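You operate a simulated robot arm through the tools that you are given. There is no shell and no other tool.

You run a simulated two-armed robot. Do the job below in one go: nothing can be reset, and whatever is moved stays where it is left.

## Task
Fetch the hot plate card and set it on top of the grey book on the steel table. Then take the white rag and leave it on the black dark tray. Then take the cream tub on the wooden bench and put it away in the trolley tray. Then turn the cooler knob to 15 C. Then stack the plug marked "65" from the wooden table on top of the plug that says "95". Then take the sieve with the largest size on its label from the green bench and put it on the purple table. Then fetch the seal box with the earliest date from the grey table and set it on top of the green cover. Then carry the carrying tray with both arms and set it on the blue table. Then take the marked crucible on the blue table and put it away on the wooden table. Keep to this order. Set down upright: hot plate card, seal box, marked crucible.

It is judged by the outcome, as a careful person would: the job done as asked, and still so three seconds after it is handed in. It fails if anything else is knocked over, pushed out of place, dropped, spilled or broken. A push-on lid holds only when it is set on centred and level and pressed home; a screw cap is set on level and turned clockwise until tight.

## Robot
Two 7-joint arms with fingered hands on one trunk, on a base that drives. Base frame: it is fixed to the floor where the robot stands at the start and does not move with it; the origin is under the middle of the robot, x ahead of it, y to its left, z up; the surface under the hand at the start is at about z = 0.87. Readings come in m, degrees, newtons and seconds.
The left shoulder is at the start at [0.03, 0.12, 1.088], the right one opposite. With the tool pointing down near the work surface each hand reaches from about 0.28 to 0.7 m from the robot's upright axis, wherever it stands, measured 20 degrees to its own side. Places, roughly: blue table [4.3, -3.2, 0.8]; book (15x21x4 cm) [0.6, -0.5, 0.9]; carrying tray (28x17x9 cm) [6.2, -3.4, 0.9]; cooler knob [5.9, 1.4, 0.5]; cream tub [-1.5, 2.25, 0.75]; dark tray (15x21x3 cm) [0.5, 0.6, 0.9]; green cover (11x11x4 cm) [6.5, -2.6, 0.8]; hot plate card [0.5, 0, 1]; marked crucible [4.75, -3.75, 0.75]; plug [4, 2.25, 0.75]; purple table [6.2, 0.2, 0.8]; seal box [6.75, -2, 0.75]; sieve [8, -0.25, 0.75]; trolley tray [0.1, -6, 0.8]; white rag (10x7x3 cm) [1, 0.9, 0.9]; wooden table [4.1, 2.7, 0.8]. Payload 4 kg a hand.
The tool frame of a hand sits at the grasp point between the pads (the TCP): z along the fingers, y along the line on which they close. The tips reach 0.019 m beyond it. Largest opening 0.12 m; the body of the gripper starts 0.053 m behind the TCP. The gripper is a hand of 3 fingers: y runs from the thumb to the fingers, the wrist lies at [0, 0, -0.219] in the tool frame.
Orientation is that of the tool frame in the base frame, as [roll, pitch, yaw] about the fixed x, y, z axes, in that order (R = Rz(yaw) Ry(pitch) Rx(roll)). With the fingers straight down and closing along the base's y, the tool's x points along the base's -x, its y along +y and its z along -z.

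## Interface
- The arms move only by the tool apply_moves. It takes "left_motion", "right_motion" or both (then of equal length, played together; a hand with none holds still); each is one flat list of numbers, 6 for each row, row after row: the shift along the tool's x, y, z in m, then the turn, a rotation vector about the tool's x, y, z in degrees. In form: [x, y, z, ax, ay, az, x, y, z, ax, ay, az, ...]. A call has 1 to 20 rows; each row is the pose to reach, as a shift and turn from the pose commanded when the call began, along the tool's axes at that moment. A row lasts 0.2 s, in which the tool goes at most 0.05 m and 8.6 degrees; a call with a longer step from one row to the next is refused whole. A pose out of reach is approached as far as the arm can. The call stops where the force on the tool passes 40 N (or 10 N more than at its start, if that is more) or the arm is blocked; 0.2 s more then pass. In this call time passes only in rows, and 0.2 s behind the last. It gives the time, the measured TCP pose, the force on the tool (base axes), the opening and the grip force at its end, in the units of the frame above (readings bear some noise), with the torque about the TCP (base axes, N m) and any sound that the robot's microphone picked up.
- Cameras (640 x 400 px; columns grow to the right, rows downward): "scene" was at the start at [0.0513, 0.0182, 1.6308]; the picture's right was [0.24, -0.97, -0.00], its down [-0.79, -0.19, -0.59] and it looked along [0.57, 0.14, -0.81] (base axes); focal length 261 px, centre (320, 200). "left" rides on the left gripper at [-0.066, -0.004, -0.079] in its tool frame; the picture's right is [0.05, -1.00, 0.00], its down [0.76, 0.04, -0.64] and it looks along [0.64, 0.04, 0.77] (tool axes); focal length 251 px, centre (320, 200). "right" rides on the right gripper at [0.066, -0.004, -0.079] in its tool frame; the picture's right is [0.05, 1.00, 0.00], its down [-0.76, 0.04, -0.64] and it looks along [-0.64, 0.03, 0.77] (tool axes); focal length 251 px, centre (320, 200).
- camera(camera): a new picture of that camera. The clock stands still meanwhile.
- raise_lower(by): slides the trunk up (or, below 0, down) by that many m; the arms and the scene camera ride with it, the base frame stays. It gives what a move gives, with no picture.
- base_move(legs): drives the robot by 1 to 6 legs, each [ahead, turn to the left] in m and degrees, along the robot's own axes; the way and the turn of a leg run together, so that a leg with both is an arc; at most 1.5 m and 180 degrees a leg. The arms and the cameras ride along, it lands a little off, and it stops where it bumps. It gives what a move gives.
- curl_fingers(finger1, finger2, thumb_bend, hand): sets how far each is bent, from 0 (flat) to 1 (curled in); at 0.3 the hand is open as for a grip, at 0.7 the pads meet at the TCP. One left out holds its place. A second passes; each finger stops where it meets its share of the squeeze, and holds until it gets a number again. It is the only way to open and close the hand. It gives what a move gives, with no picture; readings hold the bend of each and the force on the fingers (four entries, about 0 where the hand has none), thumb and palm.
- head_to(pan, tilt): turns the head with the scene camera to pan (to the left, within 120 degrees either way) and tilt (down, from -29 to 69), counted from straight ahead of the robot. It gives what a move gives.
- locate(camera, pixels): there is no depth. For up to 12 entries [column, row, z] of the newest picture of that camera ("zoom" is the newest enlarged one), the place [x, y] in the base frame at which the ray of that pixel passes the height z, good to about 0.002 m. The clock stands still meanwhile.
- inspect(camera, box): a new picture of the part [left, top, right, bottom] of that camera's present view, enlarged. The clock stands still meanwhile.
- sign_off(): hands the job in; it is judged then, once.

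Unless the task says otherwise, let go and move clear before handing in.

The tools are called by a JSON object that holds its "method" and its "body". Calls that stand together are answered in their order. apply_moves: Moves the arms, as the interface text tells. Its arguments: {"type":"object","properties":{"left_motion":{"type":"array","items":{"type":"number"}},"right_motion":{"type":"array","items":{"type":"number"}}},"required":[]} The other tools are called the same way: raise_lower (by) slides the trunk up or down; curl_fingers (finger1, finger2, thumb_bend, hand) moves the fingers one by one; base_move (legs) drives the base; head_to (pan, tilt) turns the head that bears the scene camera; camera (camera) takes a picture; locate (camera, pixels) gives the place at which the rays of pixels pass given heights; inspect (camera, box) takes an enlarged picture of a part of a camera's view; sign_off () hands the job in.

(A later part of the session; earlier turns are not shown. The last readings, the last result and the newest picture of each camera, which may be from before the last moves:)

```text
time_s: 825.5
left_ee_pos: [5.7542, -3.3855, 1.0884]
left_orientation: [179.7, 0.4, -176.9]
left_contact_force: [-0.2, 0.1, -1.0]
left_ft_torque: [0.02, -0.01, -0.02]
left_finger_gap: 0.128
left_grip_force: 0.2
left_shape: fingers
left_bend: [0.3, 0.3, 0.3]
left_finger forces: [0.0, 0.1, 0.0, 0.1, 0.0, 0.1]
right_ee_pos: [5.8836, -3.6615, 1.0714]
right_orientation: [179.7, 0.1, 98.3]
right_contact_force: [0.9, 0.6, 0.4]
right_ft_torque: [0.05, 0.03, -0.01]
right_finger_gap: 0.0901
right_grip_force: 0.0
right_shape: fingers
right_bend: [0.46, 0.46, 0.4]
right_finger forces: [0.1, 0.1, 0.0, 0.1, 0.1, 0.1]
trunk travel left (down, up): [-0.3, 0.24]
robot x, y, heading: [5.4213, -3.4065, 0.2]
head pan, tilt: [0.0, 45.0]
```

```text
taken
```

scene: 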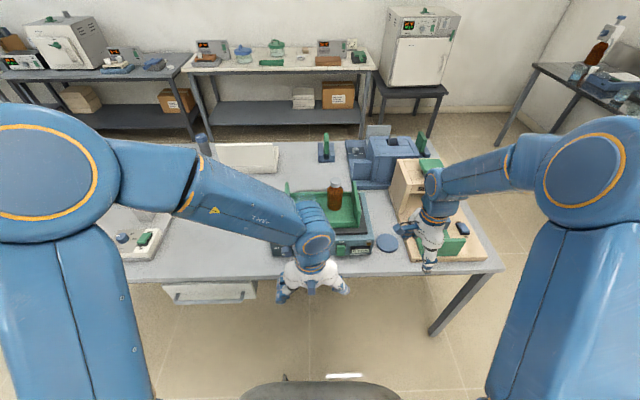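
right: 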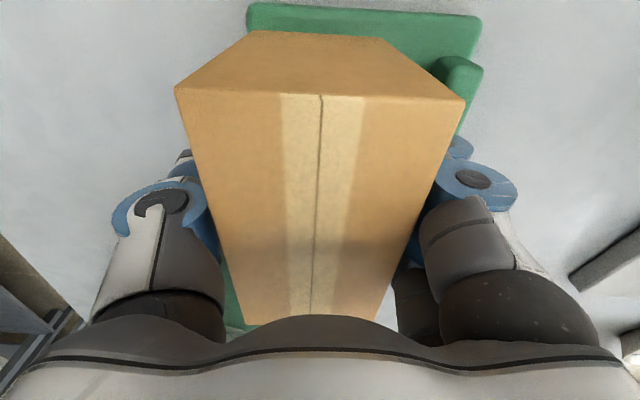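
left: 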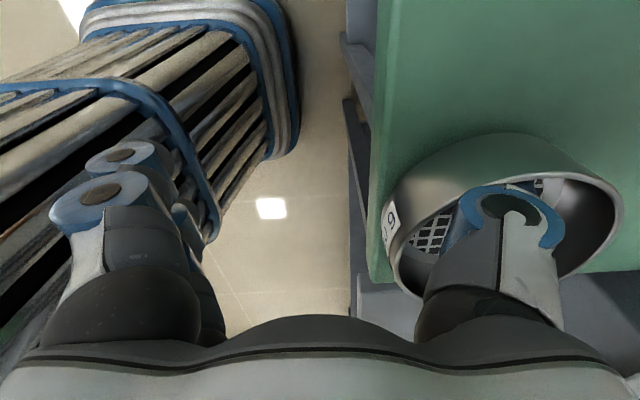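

The left hand hides the tray. I will move both hands outward, turning the right one back to its natural yaw.

{"method": "apply_moves", "body": {"left_motion": [0.005, 0.04, 0, 0, 0, 0, 0.01, 0.08, 0, 0, 0, 0, 0.015, 0.12, 0, 0, 0, 0, 0.02, 0.16, 0, 0, 0, 0, 0.025, 0.2, 0, 0, 0, 0, 0.03, 0.24, 0, 0, 0, 0, 0.035, 0.28, 0, 0, 0, 0, 0.035, 0.28, 0, 0, 0, 0, 0.035, 0.28, 0, 0, 0, 0, 0.035, 0.28, 0, 0, 0, 0], "right_motion": [-0.01, -0.015, -0.003, 0, 0, -8, -0.02, -0.03, -0.006, 0, 0, -16, -0.03, -0.045, -0.009, 0, 0, -24, -0.04, -0.06, -0.012, 0, 0, -32, -0.05, -0.075, -0.015, 0, 0, -40, -0.06, -0.09, -0.018, 0, 0, -48, -0.07, -0.105, -0.021, 0, 0, -56, -0.08, -0.12, -0.024, 0, 0, -64, -0.09, -0.135, -0.027, 0, 0, -72, -0.1, -0.15, -0.03, 0, 0, -80]}}

{"method": "curl_fingers", "body": {"hand": "right", "finger1": 0.3, "finger2": 0.3, "thumb_bend": 0.3}}

{"method": "camera", "body": {"camera": "scene"}}

{"method": "inspect", "body": {"camera": "scene", "box": [260, 160, 400, 270]}}

```text
time_s: 827.7
left_ee_pos: [5.7049, -3.1089, 1.0894]
left_orientation: [179.8, 0.4, -177.1]
left_contact_force: [0.1, -0.4, 0.2]
left_ft_torque: [-0.04, -0.01, -0.02]
left_finger_gap: 0.1281
left_grip_force: 0.1
left_shape: fingers
left_bend: [0.3, 0.3, 0.3]
left_finger forces: [0.0, 0.1, 0.1, 0.0, 0.1, 0.1]
right_ee_pos: [5.7476, -3.7828, 1.101]
right_orientation: [-180.0, 0.4, 178.3]
right_contact_force: [-0.2, -0.3, -0.3]
right_ft_torque: [0.0, 0.0, -0.02]
right_finger_gap: 0.0901
right_grip_force: 0.0
right_shape: fingers
right_bend: [0.46, 0.46, 0.4]
right_finger forces: [0.0, 0.0, 0.0, 0.1, 0.0, 0.1]
trunk travel left (down, up): [-0.3, 0.24]
robot x, y, heading: [5.4229, -3.406, -0.0]
head pan, tilt: [0.0, 45.0]
```

```text
time_s: 828.7
left_ee_pos: [5.705, -3.1093, 1.0895]
left_orientation: [179.9, 0.4, -177.0]
left_contact_force: [0.1, -0.1, 0.0]
left_ft_torque: [0.0, 0.01, -0.01]
left_finger_gap: 0.1284
left_grip_force: 0.1
left_shape: fingers
left_bend: [0.3, 0.3, 0.3]
left_finger forces: [0.0, 0.1, 0.0, 0.0, 0.0, 0.0]
right_ee_pos: [5.7477, -3.7818, 1.1017]
right_orientation: [-179.8, 0.3, 178.2]
right_contact_force: [0.8, -0.1, 0.6]
right_ft_torque: [0.0, 0.0, -0.02]
right_finger_gap: 0.1279
right_grip_force: 0.2
right_shape: fingers
right_bend: [0.3, 0.3, 0.3]
right_finger forces: [0.0, 0.1, 0.1, 0.1, 0.0, 0.0]
trunk travel left (down, up): [-0.3, 0.24]
robot x, y, heading: [5.4226, -3.4085, -0.2]
head pan, tilt: [0.0, 45.0]
```

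```text
taken
```

scene: 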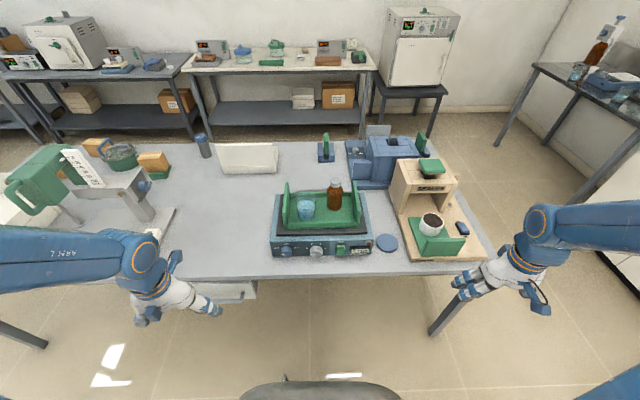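

```text
3.64 times, centred on (330, 215) of scene
```

zoom: 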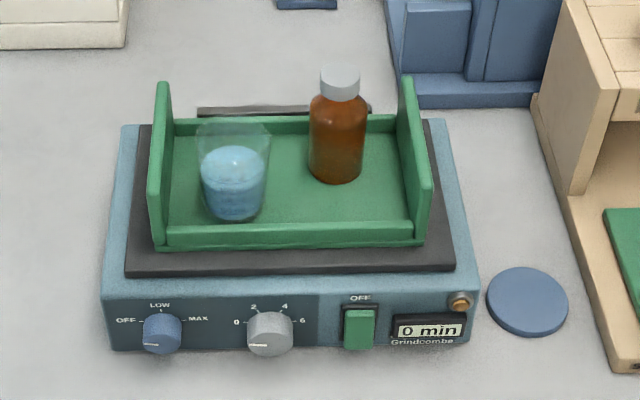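

The tray sits on a shaker; the beaker (230,175 in the zoom) is near the left wall's front and the bottle (340,135) near the right wall's back. I will take ray readings of the walls and items, then raise the trunk for a second view.

{"method": "locate", "body": {"camera": "zoom", "pixels": [[163, 85, 0.95], [163, 85, 1.0], [156, 190, 0.95], [156, 190, 1.0], [407, 79, 0.95], [407, 79, 1.0], [425, 185, 0.95], [425, 185, 1.0], [155, 246, 0.88], [421, 243, 0.88], [155, 246, 0.92], [421, 243, 0.92]]}}

{"method": "locate", "body": {"camera": "zoom", "pixels": [[232, 205, 0.9], [338, 172, 0.9], [233, 155, 0.95], [340, 80, 1.0]]}}

{"method": "raise_lower", "body": {"by": 0.22}}

{"method": "inspect", "body": {"camera": "scene", "box": [250, 180, 410, 300]}}

```text
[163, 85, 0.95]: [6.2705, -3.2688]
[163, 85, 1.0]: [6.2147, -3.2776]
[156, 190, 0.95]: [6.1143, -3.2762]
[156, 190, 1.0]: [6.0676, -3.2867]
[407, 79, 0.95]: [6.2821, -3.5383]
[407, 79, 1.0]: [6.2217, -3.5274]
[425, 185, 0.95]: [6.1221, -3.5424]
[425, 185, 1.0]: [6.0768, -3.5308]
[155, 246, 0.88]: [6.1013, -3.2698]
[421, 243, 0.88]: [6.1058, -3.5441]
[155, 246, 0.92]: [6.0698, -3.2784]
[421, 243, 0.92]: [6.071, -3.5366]
```

```text
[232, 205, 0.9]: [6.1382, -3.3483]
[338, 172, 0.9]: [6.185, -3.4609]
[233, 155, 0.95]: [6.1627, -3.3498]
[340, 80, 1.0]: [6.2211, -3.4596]
```

```text
time_s: 831.0
left_ee_pos: [5.7054, -3.1087, 1.3093]
left_orientation: [180.0, 0.3, -177.0]
left_contact_force: [0.3, 0.4, -0.3]
left_ft_torque: [0.06, -0.01, 0.01]
left_finger_gap: 0.1283
left_grip_force: 0.0
left_shape: fingers
left_bend: [0.3, 0.3, 0.3]
left_finger forces: [0.0, 0.0, 0.1, 0.1, 0.0, 0.1]
right_ee_pos: [5.7483, -3.7822, 1.3214]
right_orientation: [-179.9, 0.4, 178.3]
right_contact_force: [-0.6, -0.2, -0.1]
right_ft_torque: [0.02, 0.02, -0.03]
right_finger_gap: 0.1279
right_grip_force: 0.0
right_shape: fingers
right_bend: [0.3, 0.3, 0.3]
right_finger forces: [0.0, 0.0, 0.1, 0.0, 0.1, 0.0]
trunk travel left (down, up): [-0.52, 0.02]
robot x, y, heading: [5.4215, -3.4047, -0.3]
head pan, tilt: [0.0, 45.0]
```

```text
3.33 times, centred on (330, 240) of scene
```

zoom: 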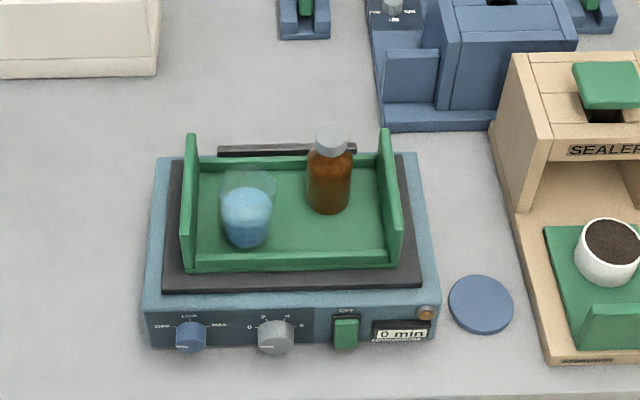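

{"method": "locate", "body": {"camera": "zoom", "pixels": [[190, 136, 0.95], [190, 136, 1.0], [187, 228, 0.95], [187, 228, 1.0], [385, 131, 0.95], [385, 131, 1.0], [394, 224, 0.95], [394, 224, 1.0], [187, 270, 0.88], [397, 266, 0.88], [187, 270, 0.92], [397, 266, 0.92]]}}

{"method": "locate", "body": {"camera": "zoom", "pixels": [[246, 245, 0.88], [330, 210, 0.88], [248, 185, 0.96], [331, 145, 1.0]]}}

```text
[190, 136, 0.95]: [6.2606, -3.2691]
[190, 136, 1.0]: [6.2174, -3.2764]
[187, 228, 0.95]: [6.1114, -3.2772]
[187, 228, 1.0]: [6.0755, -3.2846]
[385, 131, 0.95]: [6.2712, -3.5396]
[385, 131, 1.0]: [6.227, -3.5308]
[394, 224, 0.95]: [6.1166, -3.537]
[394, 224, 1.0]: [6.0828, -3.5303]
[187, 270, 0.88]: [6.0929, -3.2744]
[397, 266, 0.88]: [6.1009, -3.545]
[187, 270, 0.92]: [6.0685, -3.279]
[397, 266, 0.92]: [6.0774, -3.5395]
```

```text
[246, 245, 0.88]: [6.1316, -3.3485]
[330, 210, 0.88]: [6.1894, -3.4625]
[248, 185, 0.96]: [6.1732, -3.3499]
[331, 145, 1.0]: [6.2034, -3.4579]
```

Wall tops are at z ≈ 0.975; the left wall is near y = −3.274 and the right near y = −3.535. I will grip the left wall at its back (x ≈ 6.222) and the right wall at its front (x ≈ 6.11), so that the fingers miss the beaker and bottle. First I lower the trunk and come closer.

{"method": "raise_lower", "body": {"by": -0.22}}

{"method": "base_move", "body": {"legs": [[0.2, 0]]}}

{"method": "curl_fingers", "body": {"hand": "left", "finger1": 0.48, "finger2": 0.48, "thumb_bend": 0.48}}

{"method": "curl_fingers", "body": {"hand": "right", "finger1": 0.48, "finger2": 0.48, "thumb_bend": 0.48}}

{"method": "head_to", "body": {"pan": 0, "tilt": 50}}

{"method": "camera", "body": {"camera": "scene"}}

```text
time_s: 833.3
left_ee_pos: [5.7044, -3.1086, 1.0894]
left_orientation: [179.9, 0.4, -177.1]
left_contact_force: [-0.4, 0.1, -0.8]
left_ft_torque: [0.0, 0.01, -0.01]
left_finger_gap: 0.1283
left_grip_force: 0.1
left_shape: fingers
left_bend: [0.3, 0.3, 0.3]
left_finger forces: [0.1, 0.1, 0.0, 0.0, 0.0, 0.0]
right_ee_pos: [5.7486, -3.7829, 1.1015]
right_orientation: [-180.0, 0.4, 178.3]
right_contact_force: [0.1, 0.3, -1.7]
right_ft_torque: [0.0, -0.01, -0.01]
right_finger_gap: 0.1279
right_grip_force: 0.0
right_shape: fingers
right_bend: [0.3, 0.3, 0.3]
right_finger forces: [0.0, 0.0, 0.1, 0.1, 0.0, 0.0]
trunk travel left (down, up): [-0.3, 0.24]
robot x, y, heading: [5.4223, -3.4046, -0.3]
head pan, tilt: [0.0, 45.0]
```

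```text
time_s: 834.9
left_ee_pos: [5.9057, -3.108, 1.0885]
left_orientation: [179.9, 0.4, -176.9]
left_contact_force: [-0.3, -0.1, 0.7]
left_ft_torque: [0.01, 0.03, -0.01]
left_finger_gap: 0.1283
left_grip_force: 0.1
left_shape: fingers
left_bend: [0.3, 0.3, 0.3]
left_finger forces: [0.0, 0.0, 0.0, 0.0, 0.0, 0.1]
right_ee_pos: [5.9483, -3.7837, 1.101]
right_orientation: [-179.9, 0.3, 178.2]
right_contact_force: [0.9, 0.3, -0.2]
right_ft_torque: [0.02, 0.02, 0.01]
right_finger_gap: 0.128
right_grip_force: 0.0
right_shape: fingers
right_bend: [0.3, 0.3, 0.3]
right_finger forces: [0.0, 0.0, 0.0, 0.0, 0.0, 0.0]
trunk travel left (down, up): [-0.3, 0.24]
robot x, y, heading: [5.6189, -3.4032, 0.0]
head pan, tilt: [0.0, 45.0]
```

```text
time_s: 835.9
left_ee_pos: [5.9059, -3.1083, 1.0892]
left_orientation: [179.9, 0.4, -177.0]
left_contact_force: [-0.7, 0.1, -0.1]
left_ft_torque: [0.0, -0.01, -0.04]
left_finger_gap: 0.0751
left_grip_force: 0.1
left_shape: fingers
left_bend: [0.48, 0.48, 0.48]
left_finger forces: [0.1, 0.1, 0.0, 0.0, 0.1, 0.0]
right_ee_pos: [5.9464, -3.7821, 1.1009]
right_orientation: [-180.0, 0.2, 178.2]
right_contact_force: [0.6, 0.5, 0.9]
right_ft_torque: [0.03, -0.01, -0.01]
right_finger_gap: 0.1275
right_grip_force: 0.1
right_shape: fingers
right_bend: [0.3, 0.3, 0.3]
right_finger forces: [0.0, 0.0, 0.0, 0.1, 0.0, 0.0]
trunk travel left (down, up): [-0.3, 0.24]
robot x, y, heading: [5.619, -3.4025, 0.3]
head pan, tilt: [0.0, 45.0]
```

```text
time_s: 836.9
left_ee_pos: [5.9048, -3.1092, 1.0888]
left_orientation: [179.8, 0.3, -176.9]
left_contact_force: [-0.4, 0.2, -0.3]
left_ft_torque: [0.03, -0.03, 0.0]
left_finger_gap: 0.0751
left_grip_force: 0.1
left_shape: fingers
left_bend: [0.48, 0.48, 0.48]
left_finger forces: [0.0, 0.0, 0.1, 0.1, 0.0, 0.0]
right_ee_pos: [5.9468, -3.7828, 1.1009]
right_orientation: [-179.9, 0.3, 178.2]
right_contact_force: [0.1, 0.1, 0.1]
right_ft_torque: [-0.02, 0.01, 0.0]
right_finger_gap: 0.0751
right_grip_force: 0.0
right_shape: fingers
right_bend: [0.48, 0.48, 0.48]
right_finger forces: [0.0, 0.0, 0.0, 0.0, 0.0, 0.1]
trunk travel left (down, up): [-0.3, 0.24]
robot x, y, heading: [5.6225, -3.4059, -0.1]
head pan, tilt: [0.0, 45.0]
```

```text
time_s: 837.6
left_ee_pos: [5.9048, -3.1075, 1.089]
left_orientation: [179.9, 0.3, -176.9]
left_contact_force: [-1.0, -0.4, -0.2]
left_ft_torque: [-0.01, -0.02, 0.03]
left_finger_gap: 0.075
left_grip_force: 0.0
left_shape: fingers
left_bend: [0.48, 0.48, 0.48]
left_finger forces: [0.0, 0.0, 0.0, 0.0, 0.0, 0.0]
right_ee_pos: [5.9471, -3.7811, 1.1016]
right_orientation: [-179.8, 0.3, 178.2]
right_contact_force: [0.1, -0.2, -0.6]
right_ft_torque: [-0.01, 0.05, 0.02]
right_finger_gap: 0.075
right_grip_force: 0.0
right_shape: fingers
right_bend: [0.48, 0.48, 0.48]
right_finger forces: [0.0, 0.0, 0.0, 0.0, 0.0, 0.1]
trunk travel left (down, up): [-0.3, 0.24]
robot x, y, heading: [5.6207, -3.4026, 0.1]
head pan, tilt: [0.0, 50.0]
```

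```text
taken
```

scene: 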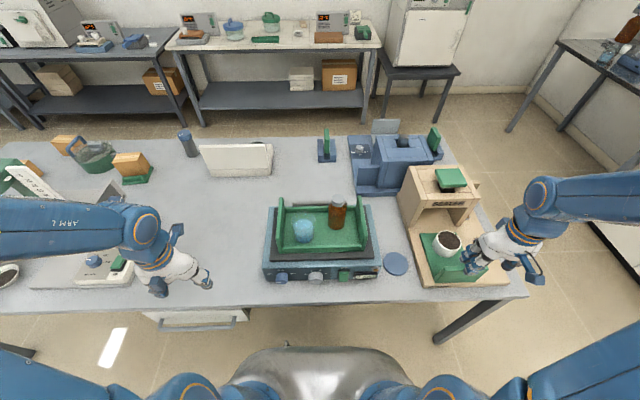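

I am closer now. I will measure the tray walls again from here.

{"method": "inspect", "body": {"camera": "scene", "box": [255, 185, 395, 285]}}

```text
4.00 times, centred on (325, 235) of scene
```

zoom: 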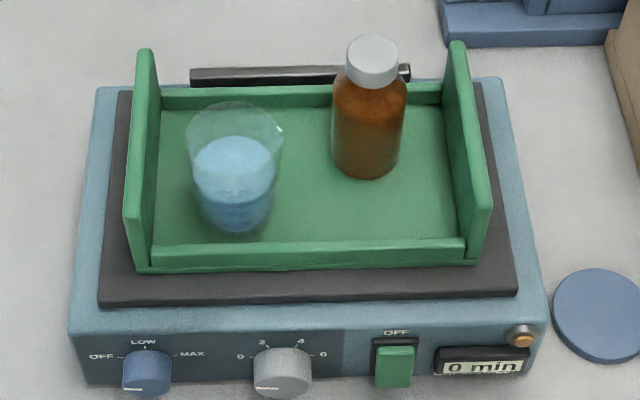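

{"method": "locate", "body": {"camera": "zoom", "pixels": [[148, 52, 0.975], [133, 209, 0.975], [458, 44, 0.975], [482, 205, 0.975], [188, 130, 0.965], [284, 130, 0.965], [236, 105, 0.965], [236, 165, 0.965], [372, 50, 1.04], [333, 110, 0.98], [407, 110, 0.98]]}}

{"method": "locate", "body": {"camera": "zoom", "pixels": [[140, 268, 0.888], [476, 262, 0.888], [235, 230, 0.895], [367, 178, 0.895], [612, 100, 0.8], [236, 195, 0.9]]}}

```text
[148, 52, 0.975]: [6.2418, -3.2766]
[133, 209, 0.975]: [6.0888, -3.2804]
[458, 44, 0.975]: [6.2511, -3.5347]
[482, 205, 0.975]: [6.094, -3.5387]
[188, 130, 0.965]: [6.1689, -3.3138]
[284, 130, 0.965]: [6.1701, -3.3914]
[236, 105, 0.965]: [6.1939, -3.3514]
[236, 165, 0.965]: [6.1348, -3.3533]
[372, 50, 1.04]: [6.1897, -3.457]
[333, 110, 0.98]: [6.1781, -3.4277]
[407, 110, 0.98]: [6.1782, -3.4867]
```

```text
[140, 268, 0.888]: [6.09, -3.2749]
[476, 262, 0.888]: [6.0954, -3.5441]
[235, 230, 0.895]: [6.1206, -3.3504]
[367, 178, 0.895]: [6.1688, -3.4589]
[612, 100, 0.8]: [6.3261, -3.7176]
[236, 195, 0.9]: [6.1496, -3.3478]
```

The left wall's top runs along y ≈ −3.278 and the right along y ≈ −3.537; the beaker's rim starts 2.9 cm from the left wall. I will bring both hands above their grip points with the fingers part-closed.

{"method": "curl_fingers", "body": {"hand": "left", "finger1": 0.53, "finger2": 0.53, "thumb_bend": 0.53}}

{"method": "curl_fingers", "body": {"hand": "right", "finger1": 0.53, "finger2": 0.53, "thumb_bend": 0.53}}

{"method": "apply_moves", "body": {"left_motion": [0, -0.045, 0, 0, 0, 0, 0, -0.09, 0, 0, 0, 0, 0, -0.135, 0, 0, 0, 0, 0, -0.18, 0, 0, 0, 0, -0.041, -0.18, 0, 0, 0, 0, -0.082, -0.18, 0, 0, 0, 0, -0.122, -0.18, 0, 0, 0, 0, -0.163, -0.18, 0, 0, 0, 0, -0.204, -0.18, 0, 0, 0, 0, -0.245, -0.18, 0, 0, 0, 0, -0.2857, -0.1802, 0, 0, 0, 0], "right_motion": [0, 0.0416, 0, 0, 0, 0, 0, 0.0831, 0, 0, 0, 0, 0, 0.1247, 0, 0, 0, 0, 0, 0.1663, 0, 0, 0, 0, 0, 0.2078, 0, 0, 0, 0, 0, 0.2494, 0, 0, 0, 0, -0.0326, 0.2494, 0, 0, 0, 0, -0.0653, 0.2494, 0, 0, 0, 0, -0.0979, 0.2494, 0, 0, 0, 0, -0.1306, 0.2494, 0, 0, 0, 0, -0.1632, 0.2494, 0, 0, 0, 0]}}

{"method": "camera", "body": {"camera": "scene"}}

{"method": "camera", "body": {"camera": "left"}}

{"method": "camera", "body": {"camera": "right"}}

```text
time_s: 838.6
left_ee_pos: [5.9046, -3.1082, 1.0877]
left_orientation: [179.9, 0.4, -177.0]
left_contact_force: [0.3, 0.5, -0.8]
left_ft_torque: [0.04, -0.02, -0.03]
left_finger_gap: 0.0595
left_grip_force: 0.0
left_shape: fingers
left_bend: [0.53, 0.53, 0.53]
left_finger forces: [0.1, 0.0, 0.0, 0.0, 0.1, 0.0]
right_ee_pos: [5.9481, -3.7823, 1.1021]
right_orientation: [-179.9, 0.3, 178.2]
right_contact_force: [0.7, -0.3, -0.3]
right_ft_torque: [0.01, 0.01, -0.01]
right_finger_gap: 0.075
right_grip_force: 0.2
right_shape: fingers
right_bend: [0.48, 0.48, 0.48]
right_finger forces: [0.0, 0.0, 0.0, 0.0, 0.0, 0.0]
trunk travel left (down, up): [-0.3, 0.24]
robot x, y, heading: [5.623, -3.4053, 0.0]
head pan, tilt: [0.0, 50.0]
```

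```text
time_s: 839.6
left_ee_pos: [5.9043, -3.1078, 1.0896]
left_orientation: [179.9, 0.4, -177.1]
left_contact_force: [-0.2, -0.2, 0.2]
left_ft_torque: [-0.02, -0.01, 0.01]
left_finger_gap: 0.0596
left_grip_force: 0.1
left_shape: fingers
left_bend: [0.53, 0.53, 0.53]
left_finger forces: [0.0, 0.0, 0.0, 0.0, 0.0, 0.0]
right_ee_pos: [5.9465, -3.7831, 1.1016]
right_orientation: [-179.8, 0.3, 178.2]
right_contact_force: [-0.2, 0.1, 0.1]
right_ft_torque: [0.0, 0.02, -0.01]
right_finger_gap: 0.0597
right_grip_force: 0.2
right_shape: fingers
right_bend: [0.53, 0.53, 0.53]
right_finger forces: [0.1, 0.0, 0.0, 0.0, 0.1, 0.1]
trunk travel left (down, up): [-0.3, 0.24]
robot x, y, heading: [5.6209, -3.4052, 0.0]
head pan, tilt: [0.0, 50.0]
```

```text
time_s: 842.0
left_ee_pos: [6.2013, -3.2732, 1.0887]
left_orientation: [179.7, 0.3, -176.9]
left_contact_force: [0.2, 0.1, -0.1]
left_ft_torque: [0.01, 0.03, 0.02]
left_finger_gap: 0.0592
left_grip_force: 0.1
left_shape: fingers
left_bend: [0.53, 0.53, 0.53]
left_finger forces: [0.0, 0.1, 0.1, 0.0, 0.1, 0.0]
right_ee_pos: [6.1213, -3.5389, 1.1005]
right_orientation: [180.0, 0.2, 178.2]
right_contact_force: [0.4, 0.0, 0.2]
right_ft_torque: [0.0, 0.03, 0.03]
right_finger_gap: 0.0596
right_grip_force: 0.0
right_shape: fingers
right_bend: [0.53, 0.53, 0.53]
right_finger forces: [0.0, 0.0, 0.0, 0.1, 0.0, 0.1]
trunk travel left (down, up): [-0.3, 0.24]
robot x, y, heading: [5.6212, -3.4027, 0.1]
head pan, tilt: [0.0, 50.0]
```

```text
taken
```

scene: 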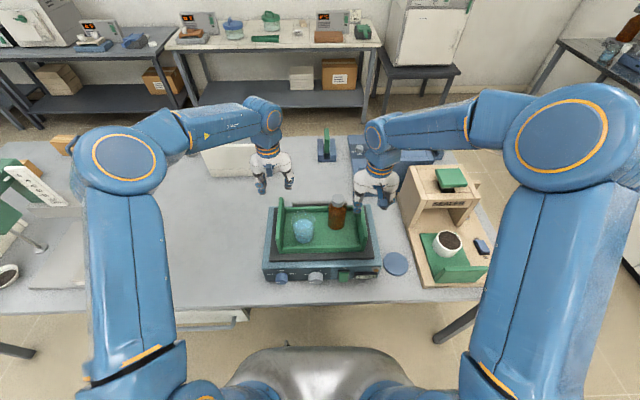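

```text
taken
```

left: 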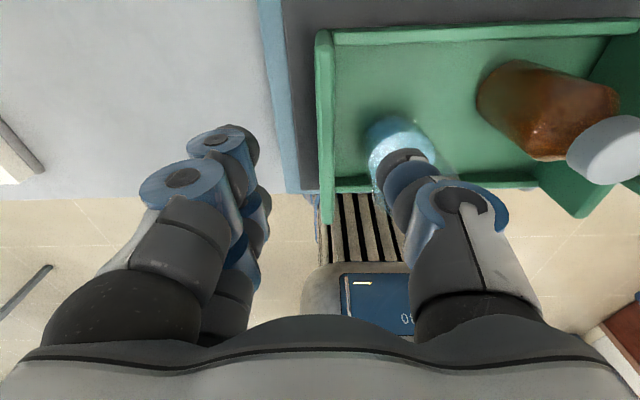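

```text
taken
```

right: 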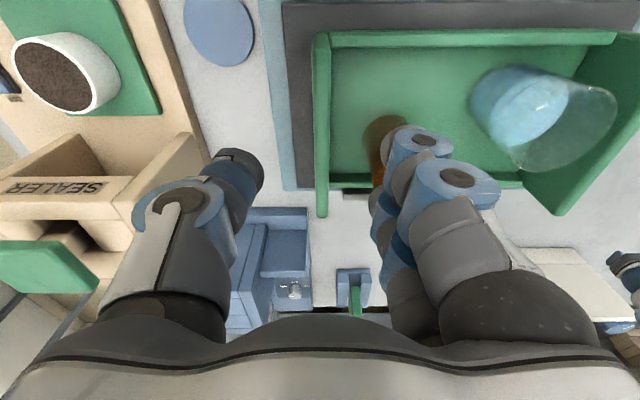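

Both hands straddle their walls: left wall at column 325 in the left view, right wall at column 321 in the right view. I will lower both to just above the wall tops and look again.

{"method": "apply_moves", "body": {"left_motion": [0, 0, 0.03, 0, 0, 0, 0, 0, 0.06, 0, 0, 0, 0, 0, 0.08, 0, 0, 0], "right_motion": [0, 0, 0.03, 0, 0, 0, 0, 0, 0.06, 0, 0, 0, 0, 0, 0.09, 0, 0, 0]}}

{"method": "camera", "body": {"camera": "left"}}

{"method": "camera", "body": {"camera": "right"}}

```text
time_s: 842.8
left_ee_pos: [6.2019, -3.2735, 1.0106]
left_orientation: [179.9, 0.3, -177.0]
left_contact_force: [0.1, -0.4, 0.2]
left_ft_torque: [-0.01, 0.0, 0.02]
left_finger_gap: 0.0593
left_grip_force: 0.1
left_shape: fingers
left_bend: [0.53, 0.53, 0.53]
left_finger forces: [0.0, 0.1, 0.0, 0.0, 0.0, 0.1]
right_ee_pos: [6.1189, -3.5382, 1.0121]
right_orientation: [-179.9, 0.4, 178.2]
right_contact_force: [-0.4, 0.7, -1.2]
right_ft_torque: [0.01, 0.0, 0.0]
right_finger_gap: 0.0592
right_grip_force: 0.1
right_shape: fingers
right_bend: [0.53, 0.53, 0.53]
right_finger forces: [0.1, 0.0, 0.0, 0.0, 0.0, 0.0]
trunk travel left (down, up): [-0.3, 0.24]
robot x, y, heading: [5.6223, -3.4031, 0.3]
head pan, tilt: [0.0, 50.0]
```

```text
taken
```

left: 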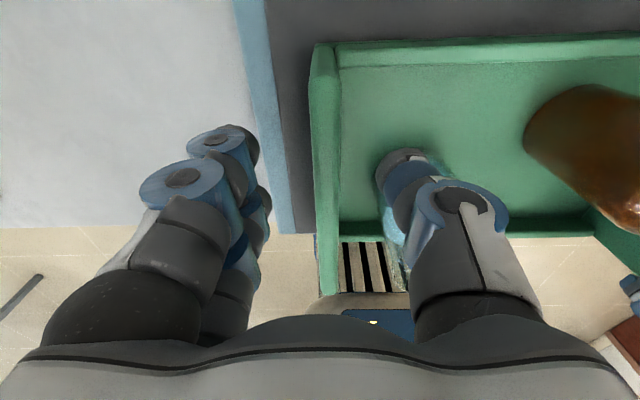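

```text
taken
```

right: 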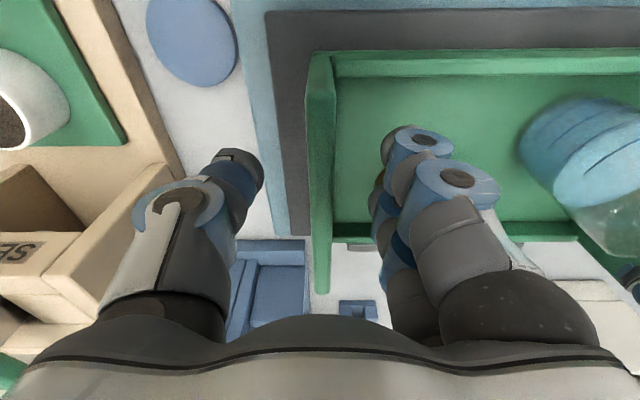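

Thumb and fingers are clear of the walls, beaker and bottle. I will lower both hands the last 3.7 cm in small rows.

{"method": "apply_moves", "body": {"left_motion": [0, 0, 0.01, 0, 0, 0, 0, 0, 0.02, 0, 0, 0, 0, 0, 0.03, 0, 0, 0, 0, -0.004, 0.036, 0, 0, 0], "right_motion": [0, 0, 0.01, 0, 0, 0, 0, 0, 0.02, 0, 0, 0, 0, 0, 0.03, 0, 0, 0, 0, 0, 0.038, 0, 0, 0]}}

{"method": "camera", "body": {"camera": "left"}}

{"method": "camera", "body": {"camera": "right"}}

{"method": "inspect", "body": {"camera": "scene", "box": [235, 150, 405, 290]}}

```text
time_s: 843.8
left_ee_pos: [6.2005, -3.2776, 0.9741]
left_orientation: [179.8, 0.5, -177.0]
left_contact_force: [0.1, 0.5, 0.6]
left_ft_torque: [0.03, 0.01, -0.01]
left_finger_gap: 0.0594
left_grip_force: 0.0
left_shape: fingers
left_bend: [0.53, 0.53, 0.53]
left_finger forces: [0.0, 0.1, 0.0, 0.1, 0.0, 0.0]
right_ee_pos: [6.1202, -3.5376, 0.9747]
right_orientation: [-179.9, 0.3, 178.2]
right_contact_force: [1.1, 0.4, 0.2]
right_ft_torque: [0.01, 0.0, 0.04]
right_finger_gap: 0.0597
right_grip_force: 0.0
right_shape: fingers
right_bend: [0.53, 0.53, 0.53]
right_finger forces: [0.0, 0.0, 0.0, 0.1, 0.0, 0.1]
trunk travel left (down, up): [-0.3, 0.24]
robot x, y, heading: [5.6205, -3.4017, 0.2]
head pan, tilt: [0.0, 50.0]
```

```text
taken
```

left: 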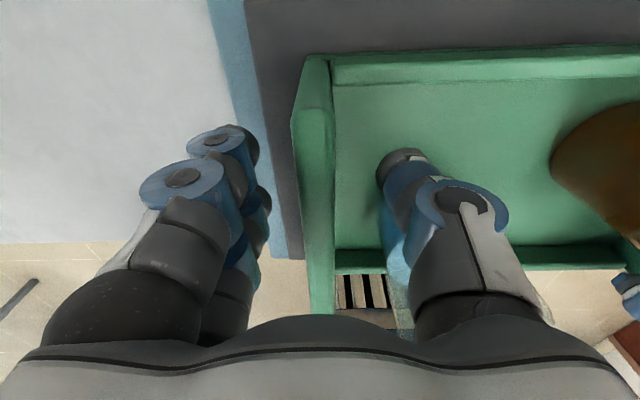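

```text
taken
```

right: 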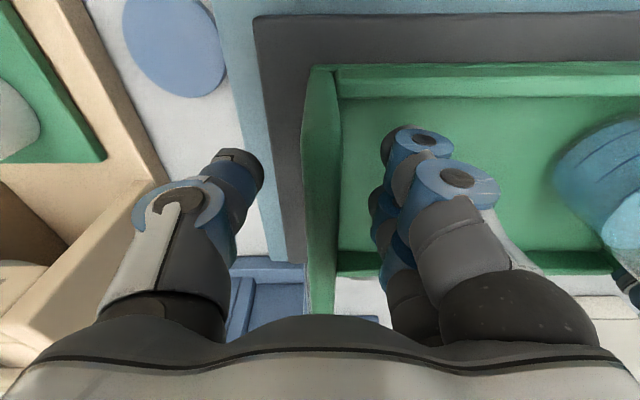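

```text
2.86 times, centred on (320, 220) of scene
```

zoom: 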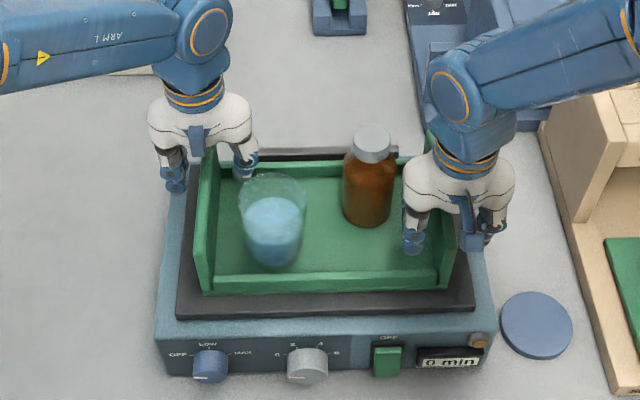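

Both hands straddle the wall tops well. I will close the left hand, then the right.

{"method": "curl_fingers", "body": {"hand": "left", "finger1": 0.7, "finger2": 0.7, "thumb_bend": 0.7}}

{"method": "curl_fingers", "body": {"hand": "right", "finger1": 0.7, "finger2": 0.7, "thumb_bend": 0.7}}

{"method": "camera", "body": {"camera": "left"}}

{"method": "camera", "body": {"camera": "right"}}

{"method": "inspect", "body": {"camera": "scene", "box": [235, 150, 405, 290]}}

```text
time_s: 844.8
left_ee_pos: [6.2, -3.2775, 0.9748]
left_orientation: [179.9, 0.5, -177.0]
left_contact_force: [-0.2, 2.1, -0.2]
left_ft_torque: [0.01, 0.0, 0.0]
left_finger_gap: 0.0203
left_grip_force: 7.7
left_shape: fingers
left_bend: [0.67, 0.66, 0.66]
left_finger forces: [4.4, 4.8, 0.0, 0.1, 6.5, 0.1]
right_ee_pos: [6.1187, -3.5363, 0.9741]
right_orientation: [-179.9, 0.3, 178.2]
right_contact_force: [0.1, -0.5, -0.3]
right_ft_torque: [0.01, -0.03, 0.03]
right_finger_gap: 0.0592
right_grip_force: 0.2
right_shape: fingers
right_bend: [0.53, 0.53, 0.53]
right_finger forces: [0.0, 0.1, 0.1, 0.0, 0.0, 0.0]
trunk travel left (down, up): [-0.3, 0.24]
robot x, y, heading: [5.625, -3.4066, -0.2]
head pan, tilt: [0.0, 50.0]
```

```text
time_s: 845.8
left_ee_pos: [6.2011, -3.2768, 0.9735]
left_orientation: [180.0, 0.3, -177.1]
left_contact_force: [-0.5, 1.0, -0.3]
left_ft_torque: [0.04, -0.01, 0.01]
left_finger_gap: 0.0204
left_grip_force: 8.1
left_shape: fingers
left_bend: [0.67, 0.66, 0.66]
left_finger forces: [3.9, 4.3, 0.0, 0.0, 7.1, 0.0]
right_ee_pos: [6.1195, -3.5368, 0.9749]
right_orientation: [-180.0, 0.3, 178.1]
right_contact_force: [-0.2, 1.9, -0.2]
right_ft_torque: [0.04, -0.03, 0.02]
right_finger_gap: 0.0199
right_grip_force: 8.1
right_shape: fingers
right_bend: [0.67, 0.66, 0.66]
right_finger forces: [3.7, 4.9, 0.0, 0.0, 6.7, 0.1]
trunk travel left (down, up): [-0.3, 0.24]
robot x, y, heading: [5.6253, -3.4058, 0.1]
head pan, tilt: [0.0, 50.0]
```

```text
taken
```

left: 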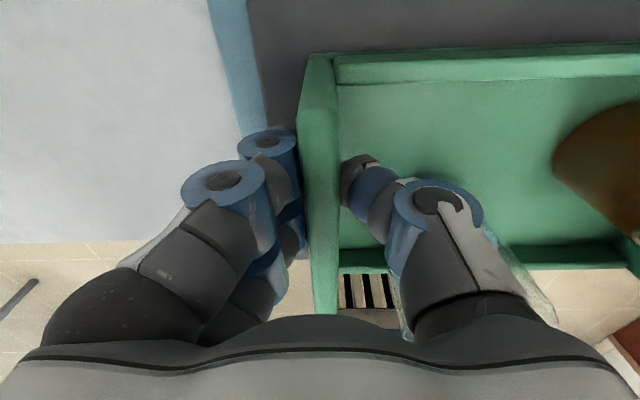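

```text
taken
```

right: 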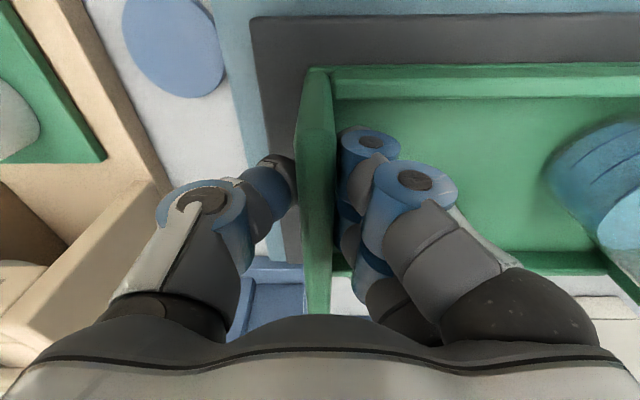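

```text
2.86 times, centred on (320, 220) of scene
```

zoom: 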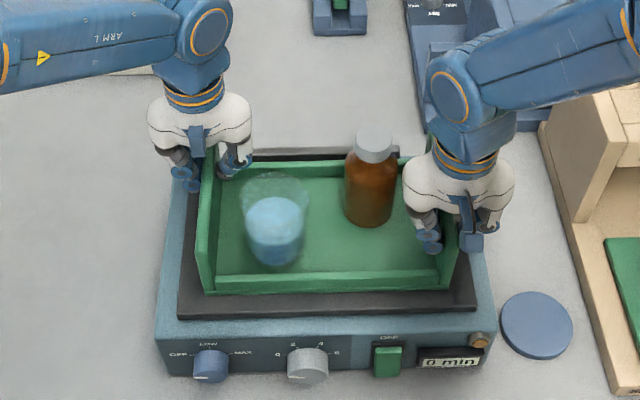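

Both grips hold but at only 8 N. I will command a firmer squeeze on both hands.

{"method": "curl_fingers", "body": {"hand": "left", "finger1": 0.85, "finger2": 0.85, "thumb_bend": 0.85}}

{"method": "curl_fingers", "body": {"hand": "right", "finger1": 0.85, "finger2": 0.85, "thumb_bend": 0.85}}

```text
time_s: 846.8
left_ee_pos: [6.2011, -3.2776, 0.9735]
left_orientation: [179.9, 0.4, -177.0]
left_contact_force: [-0.4, -1.9, -1.6]
left_ft_torque: [0.11, 0.04, -0.01]
left_finger_gap: 0.0191
left_grip_force: 21.3
left_shape: fingers
left_bend: [0.66, 0.66, 0.69]
left_finger forces: [10.2, 10.1, 0.0, 0.0, 21.6, 0.0]
right_ee_pos: [6.1201, -3.5367, 0.974]
right_orientation: [-179.9, 0.3, 178.3]
right_contact_force: [-0.7, 2.8, -0.2]
right_ft_torque: [0.02, 0.02, 0.01]
right_finger_gap: 0.0201
right_grip_force: 8.0
right_shape: fingers
right_bend: [0.67, 0.66, 0.66]
right_finger forces: [3.8, 5.2, 0.0, 0.1, 6.5, 0.1]
trunk travel left (down, up): [-0.3, 0.24]
robot x, y, heading: [5.6207, -3.404, 0.0]
head pan, tilt: [0.0, 50.0]
```

```text
time_s: 847.8
left_ee_pos: [6.2013, -3.2779, 0.9744]
left_orientation: [179.9, 0.4, -177.0]
left_contact_force: [-0.8, -0.7, -2.4]
left_ft_torque: [0.12, 0.01, 0.01]
left_finger_gap: 0.019
left_grip_force: 21.0
left_shape: fingers
left_bend: [0.66, 0.66, 0.69]
left_finger forces: [10.2, 10.0, 0.1, 0.0, 21.4, 0.0]
right_ee_pos: [6.1202, -3.5382, 0.9739]
right_orientation: [-179.9, 0.2, 178.1]
right_contact_force: [0.0, 1.3, -0.6]
right_ft_torque: [0.16, -0.02, 0.02]
right_finger_gap: 0.0187
right_grip_force: 20.7
right_shape: fingers
right_bend: [0.67, 0.65, 0.69]
right_finger forces: [10.8, 10.8, 0.1, 0.1, 20.5, 0.0]
trunk travel left (down, up): [-0.3, 0.24]
robot x, y, heading: [5.6222, -3.4031, 0.1]
head pan, tilt: [0.0, 50.0]
```

Both grips are at 21 N. I will lift by raising the trunk 2 cm and check that the tray comes up level.

{"method": "raise_lower", "body": {"by": 0.02}}

{"method": "inspect", "body": {"camera": "scene", "box": [235, 150, 405, 290]}}

{"method": "camera", "body": {"camera": "left"}}

```text
time_s: 848.4
left_ee_pos: [6.2012, -3.2768, 0.9928]
left_orientation: [179.9, 0.3, -177.0]
left_contact_force: [0.1, -1.5, -4.7]
left_ft_torque: [0.09, 0.02, -0.01]
left_finger_gap: 0.0195
left_grip_force: 20.4
left_shape: fingers
left_bend: [0.66, 0.66, 0.69]
left_finger forces: [10.3, 10.0, 0.0, 0.1, 21.2, 0.1]
right_ee_pos: [6.1206, -3.5371, 0.9945]
right_orientation: [-179.9, 0.2, 178.2]
right_contact_force: [0.5, 1.3, -2.7]
right_ft_torque: [0.14, -0.02, 0.02]
right_finger_gap: 0.0185
right_grip_force: 21.1
right_shape: fingers
right_bend: [0.67, 0.65, 0.69]
right_finger forces: [10.8, 10.8, 0.0, 0.1, 20.7, 0.0]
trunk travel left (down, up): [-0.32, 0.22]
robot x, y, heading: [5.62, -3.406, 0.3]
head pan, tilt: [0.0, 50.0]
```

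```text
2.86 times, centred on (320, 220) of scene
```

zoom: 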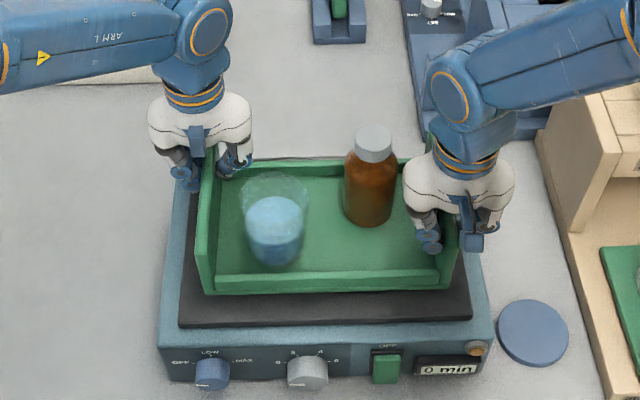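

```text
taken
```

left: 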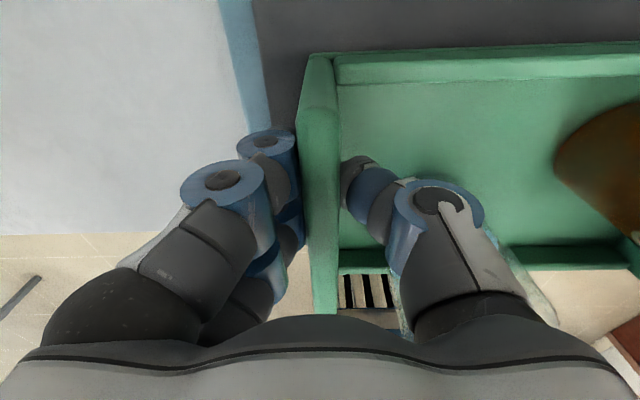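

The tray rises level with the hands and the load is light. I will raise it another 12 cm and back away from the table.

{"method": "raise_lower", "body": {"by": 0.12}}

{"method": "base_move", "body": {"legs": [[-0.2, 0], [-0.17, 0]]}}

{"method": "camera", "body": {"camera": "scene"}}

```text
time_s: 849.9
left_ee_pos: [6.2014, -3.2767, 1.1137]
left_orientation: [179.9, 0.3, -177.0]
left_contact_force: [0.4, -1.5, -4.9]
left_ft_torque: [0.11, 0.0, -0.01]
left_finger_gap: 0.0192
left_grip_force: 21.1
left_shape: fingers
left_bend: [0.66, 0.66, 0.69]
left_finger forces: [10.4, 10.1, 0.0, 0.1, 21.2, 0.0]
right_ee_pos: [6.1206, -3.537, 1.1135]
right_orientation: [-179.9, 0.3, 178.2]
right_contact_force: [-0.1, 1.2, -3.3]
right_ft_torque: [0.14, -0.03, 0.03]
right_finger_gap: 0.0186
right_grip_force: 20.9
right_shape: fingers
right_bend: [0.67, 0.65, 0.69]
right_finger forces: [10.7, 10.7, 0.0, 0.0, 20.6, 0.0]
trunk travel left (down, up): [-0.44, 0.1]
robot x, y, heading: [5.6256, -3.4018, -0.0]
head pan, tilt: [0.0, 50.0]
```

```text
time_s: 852.6
left_ee_pos: [5.8311, -3.2777, 1.114]
left_orientation: [179.8, 0.3, -177.0]
left_contact_force: [0.2, 0.1, -5.1]
left_ft_torque: [0.09, -0.04, 0.03]
left_finger_gap: 0.0194
left_grip_force: 20.8
left_shape: fingers
left_bend: [0.66, 0.66, 0.69]
left_finger forces: [10.4, 10.1, 0.0, 0.1, 21.1, 0.0]
right_ee_pos: [5.7492, -3.537, 1.1144]
right_orientation: [-179.9, 0.3, 178.3]
right_contact_force: [0.3, 1.8, -2.7]
right_ft_torque: [0.11, 0.0, 0.01]
right_finger_gap: 0.0188
right_grip_force: 21.1
right_shape: fingers
right_bend: [0.67, 0.65, 0.69]
right_finger forces: [10.8, 10.7, 0.0, 0.0, 20.8, 0.1]
trunk travel left (down, up): [-0.44, 0.1]
robot x, y, heading: [5.253, -3.4055, 0.3]
head pan, tilt: [0.0, 50.0]
```

```text
taken
```

scene: 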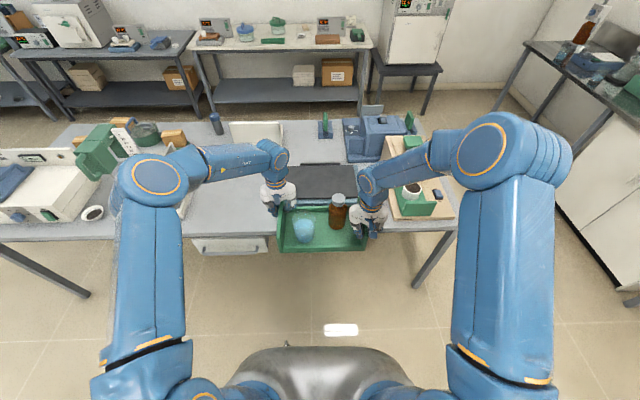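

The tray hangs level with the beaker and bottle standing. I will turn right in small steps toward the south.

{"method": "base_move", "body": {"legs": [[0, -25]]}}

{"method": "base_move", "body": {"legs": [[0, -25]]}}

{"method": "base_move", "body": {"legs": [[0, -20]]}}

{"method": "base_move", "body": {"legs": [[0, -20]]}}

{"method": "camera", "body": {"camera": "scene"}}

```text
time_s: 854.3
left_ee_pos: [5.8282, -3.5325, 1.1139]
left_orientation: [179.9, 0.4, 158.1]
left_contact_force: [-0.4, -0.5, -4.9]
left_ft_torque: [0.08, -0.05, 0.03]
left_finger_gap: 0.019
left_grip_force: 20.5
left_shape: fingers
left_bend: [0.66, 0.66, 0.69]
left_finger forces: [10.5, 10.1, 0.1, 0.1, 20.9, 0.0]
right_ee_pos: [5.6426, -3.7351, 1.1133]
right_orientation: [-179.9, 0.3, 153.3]
right_contact_force: [-0.9, 0.3, -3.3]
right_ft_torque: [0.11, -0.07, 0.05]
right_finger_gap: 0.0187
right_grip_force: 21.2
right_shape: fingers
right_bend: [0.66, 0.65, 0.69]
right_finger forces: [10.6, 10.8, 0.0, 0.1, 20.8, 0.0]
trunk travel left (down, up): [-0.44, 0.1]
robot x, y, heading: [5.2633, -3.3652, -24.8]
head pan, tilt: [0.0, 50.0]
```

```text
time_s: 856.0
left_ee_pos: [5.7071, -3.7563, 1.1129]
left_orientation: [179.7, 0.4, 133.3]
left_contact_force: [-0.3, -0.2, -5.1]
left_ft_torque: [0.12, -0.14, -0.04]
left_finger_gap: 0.0195
left_grip_force: 19.6
left_shape: fingers
left_bend: [0.66, 0.66, 0.7]
left_finger forces: [9.9, 9.9, 0.1, 0.0, 19.9, 0.0]
right_ee_pos: [5.4559, -3.8636, 1.1127]
right_orientation: [-180.0, 0.4, 128.5]
right_contact_force: [-1.1, -0.1, -3.3]
right_ft_torque: [0.07, -0.13, 0.01]
right_finger_gap: 0.0185
right_grip_force: 20.4
right_shape: fingers
right_bend: [0.66, 0.65, 0.7]
right_finger forces: [10.3, 9.9, 0.0, 0.0, 20.4, 0.0]
trunk travel left (down, up): [-0.44, 0.1]
robot x, y, heading: [5.2952, -3.3441, -50.2]
head pan, tilt: [0.0, 50.0]
```

```text
time_s: 857.4
left_ee_pos: [5.5434, -3.8733, 1.1149]
left_orientation: [179.8, 0.4, 113.3]
left_contact_force: [-0.3, 0.4, -5.2]
left_ft_torque: [0.03, -0.12, 0.03]
left_finger_gap: 0.0194
left_grip_force: 20.1
left_shape: fingers
left_bend: [0.66, 0.65, 0.71]
left_finger forces: [9.9, 10.5, 0.1, 0.0, 20.2, 0.1]
right_ee_pos: [5.2713, -3.8886, 1.1152]
right_orientation: [-179.9, 0.4, 108.4]
right_contact_force: [0.6, 0.7, -4.2]
right_ft_torque: [0.06, -0.1, -0.03]
right_finger_gap: 0.0183
right_grip_force: 20.1
right_shape: fingers
right_bend: [0.66, 0.65, 0.71]
right_finger forces: [10.5, 9.8, 0.1, 0.1, 20.3, 0.1]
trunk travel left (down, up): [-0.44, 0.1]
robot x, y, heading: [5.3255, -3.3397, -69.9]
head pan, tilt: [0.0, 50.0]
```

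```text
time_s: 858.9
left_ee_pos: [5.3466, -3.9157, 1.115]
left_orientation: [179.9, 0.4, 93.3]
left_contact_force: [0.3, 0.6, -5.7]
left_ft_torque: [-0.02, -0.13, 0.01]
left_finger_gap: 0.0195
left_grip_force: 20.2
left_shape: fingers
left_bend: [0.66, 0.65, 0.71]
left_finger forces: [10.0, 10.2, 0.0, 0.0, 20.1, 0.1]
right_ee_pos: [5.0858, -3.8364, 1.114]
right_orientation: [-179.8, 0.4, 88.6]
right_contact_force: [-0.1, -0.2, -3.9]
right_ft_torque: [-0.04, -0.15, 0.0]
right_finger_gap: 0.0189
right_grip_force: 20.0
right_shape: fingers
right_bend: [0.66, 0.65, 0.71]
right_finger forces: [10.3, 9.8, 0.1, 0.0, 20.2, 0.0]
trunk travel left (down, up): [-0.44, 0.1]
robot x, y, heading: [5.3536, -3.3379, -89.8]
head pan, tilt: [0.0, 50.0]
```

```text
taken
```

scene: 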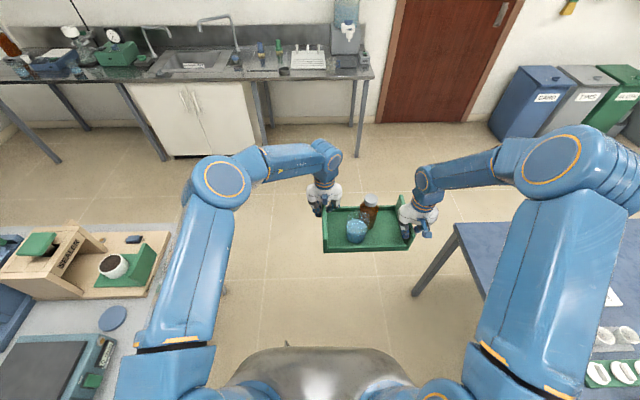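

The tray is still level, but the hands have drifted about 13 cm to the right of the trunk during this right turn. To cancel this I will use left turns next. First I check how far south the sink bench allows me to go.

{"method": "locate", "body": {"camera": "scene", "pixels": [[361, 156, 0], [372, 78, 0.9], [265, 125, 0], [170, 155, 0], [500, 120, 0], [412, 295, 0], [455, 225, 0.8], [200, 230, 0.8]]}}

```text
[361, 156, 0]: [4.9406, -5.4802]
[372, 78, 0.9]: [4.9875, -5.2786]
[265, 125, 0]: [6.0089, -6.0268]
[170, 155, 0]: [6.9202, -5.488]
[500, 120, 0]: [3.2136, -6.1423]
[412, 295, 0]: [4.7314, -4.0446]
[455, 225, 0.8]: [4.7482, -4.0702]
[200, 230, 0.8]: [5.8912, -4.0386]
```

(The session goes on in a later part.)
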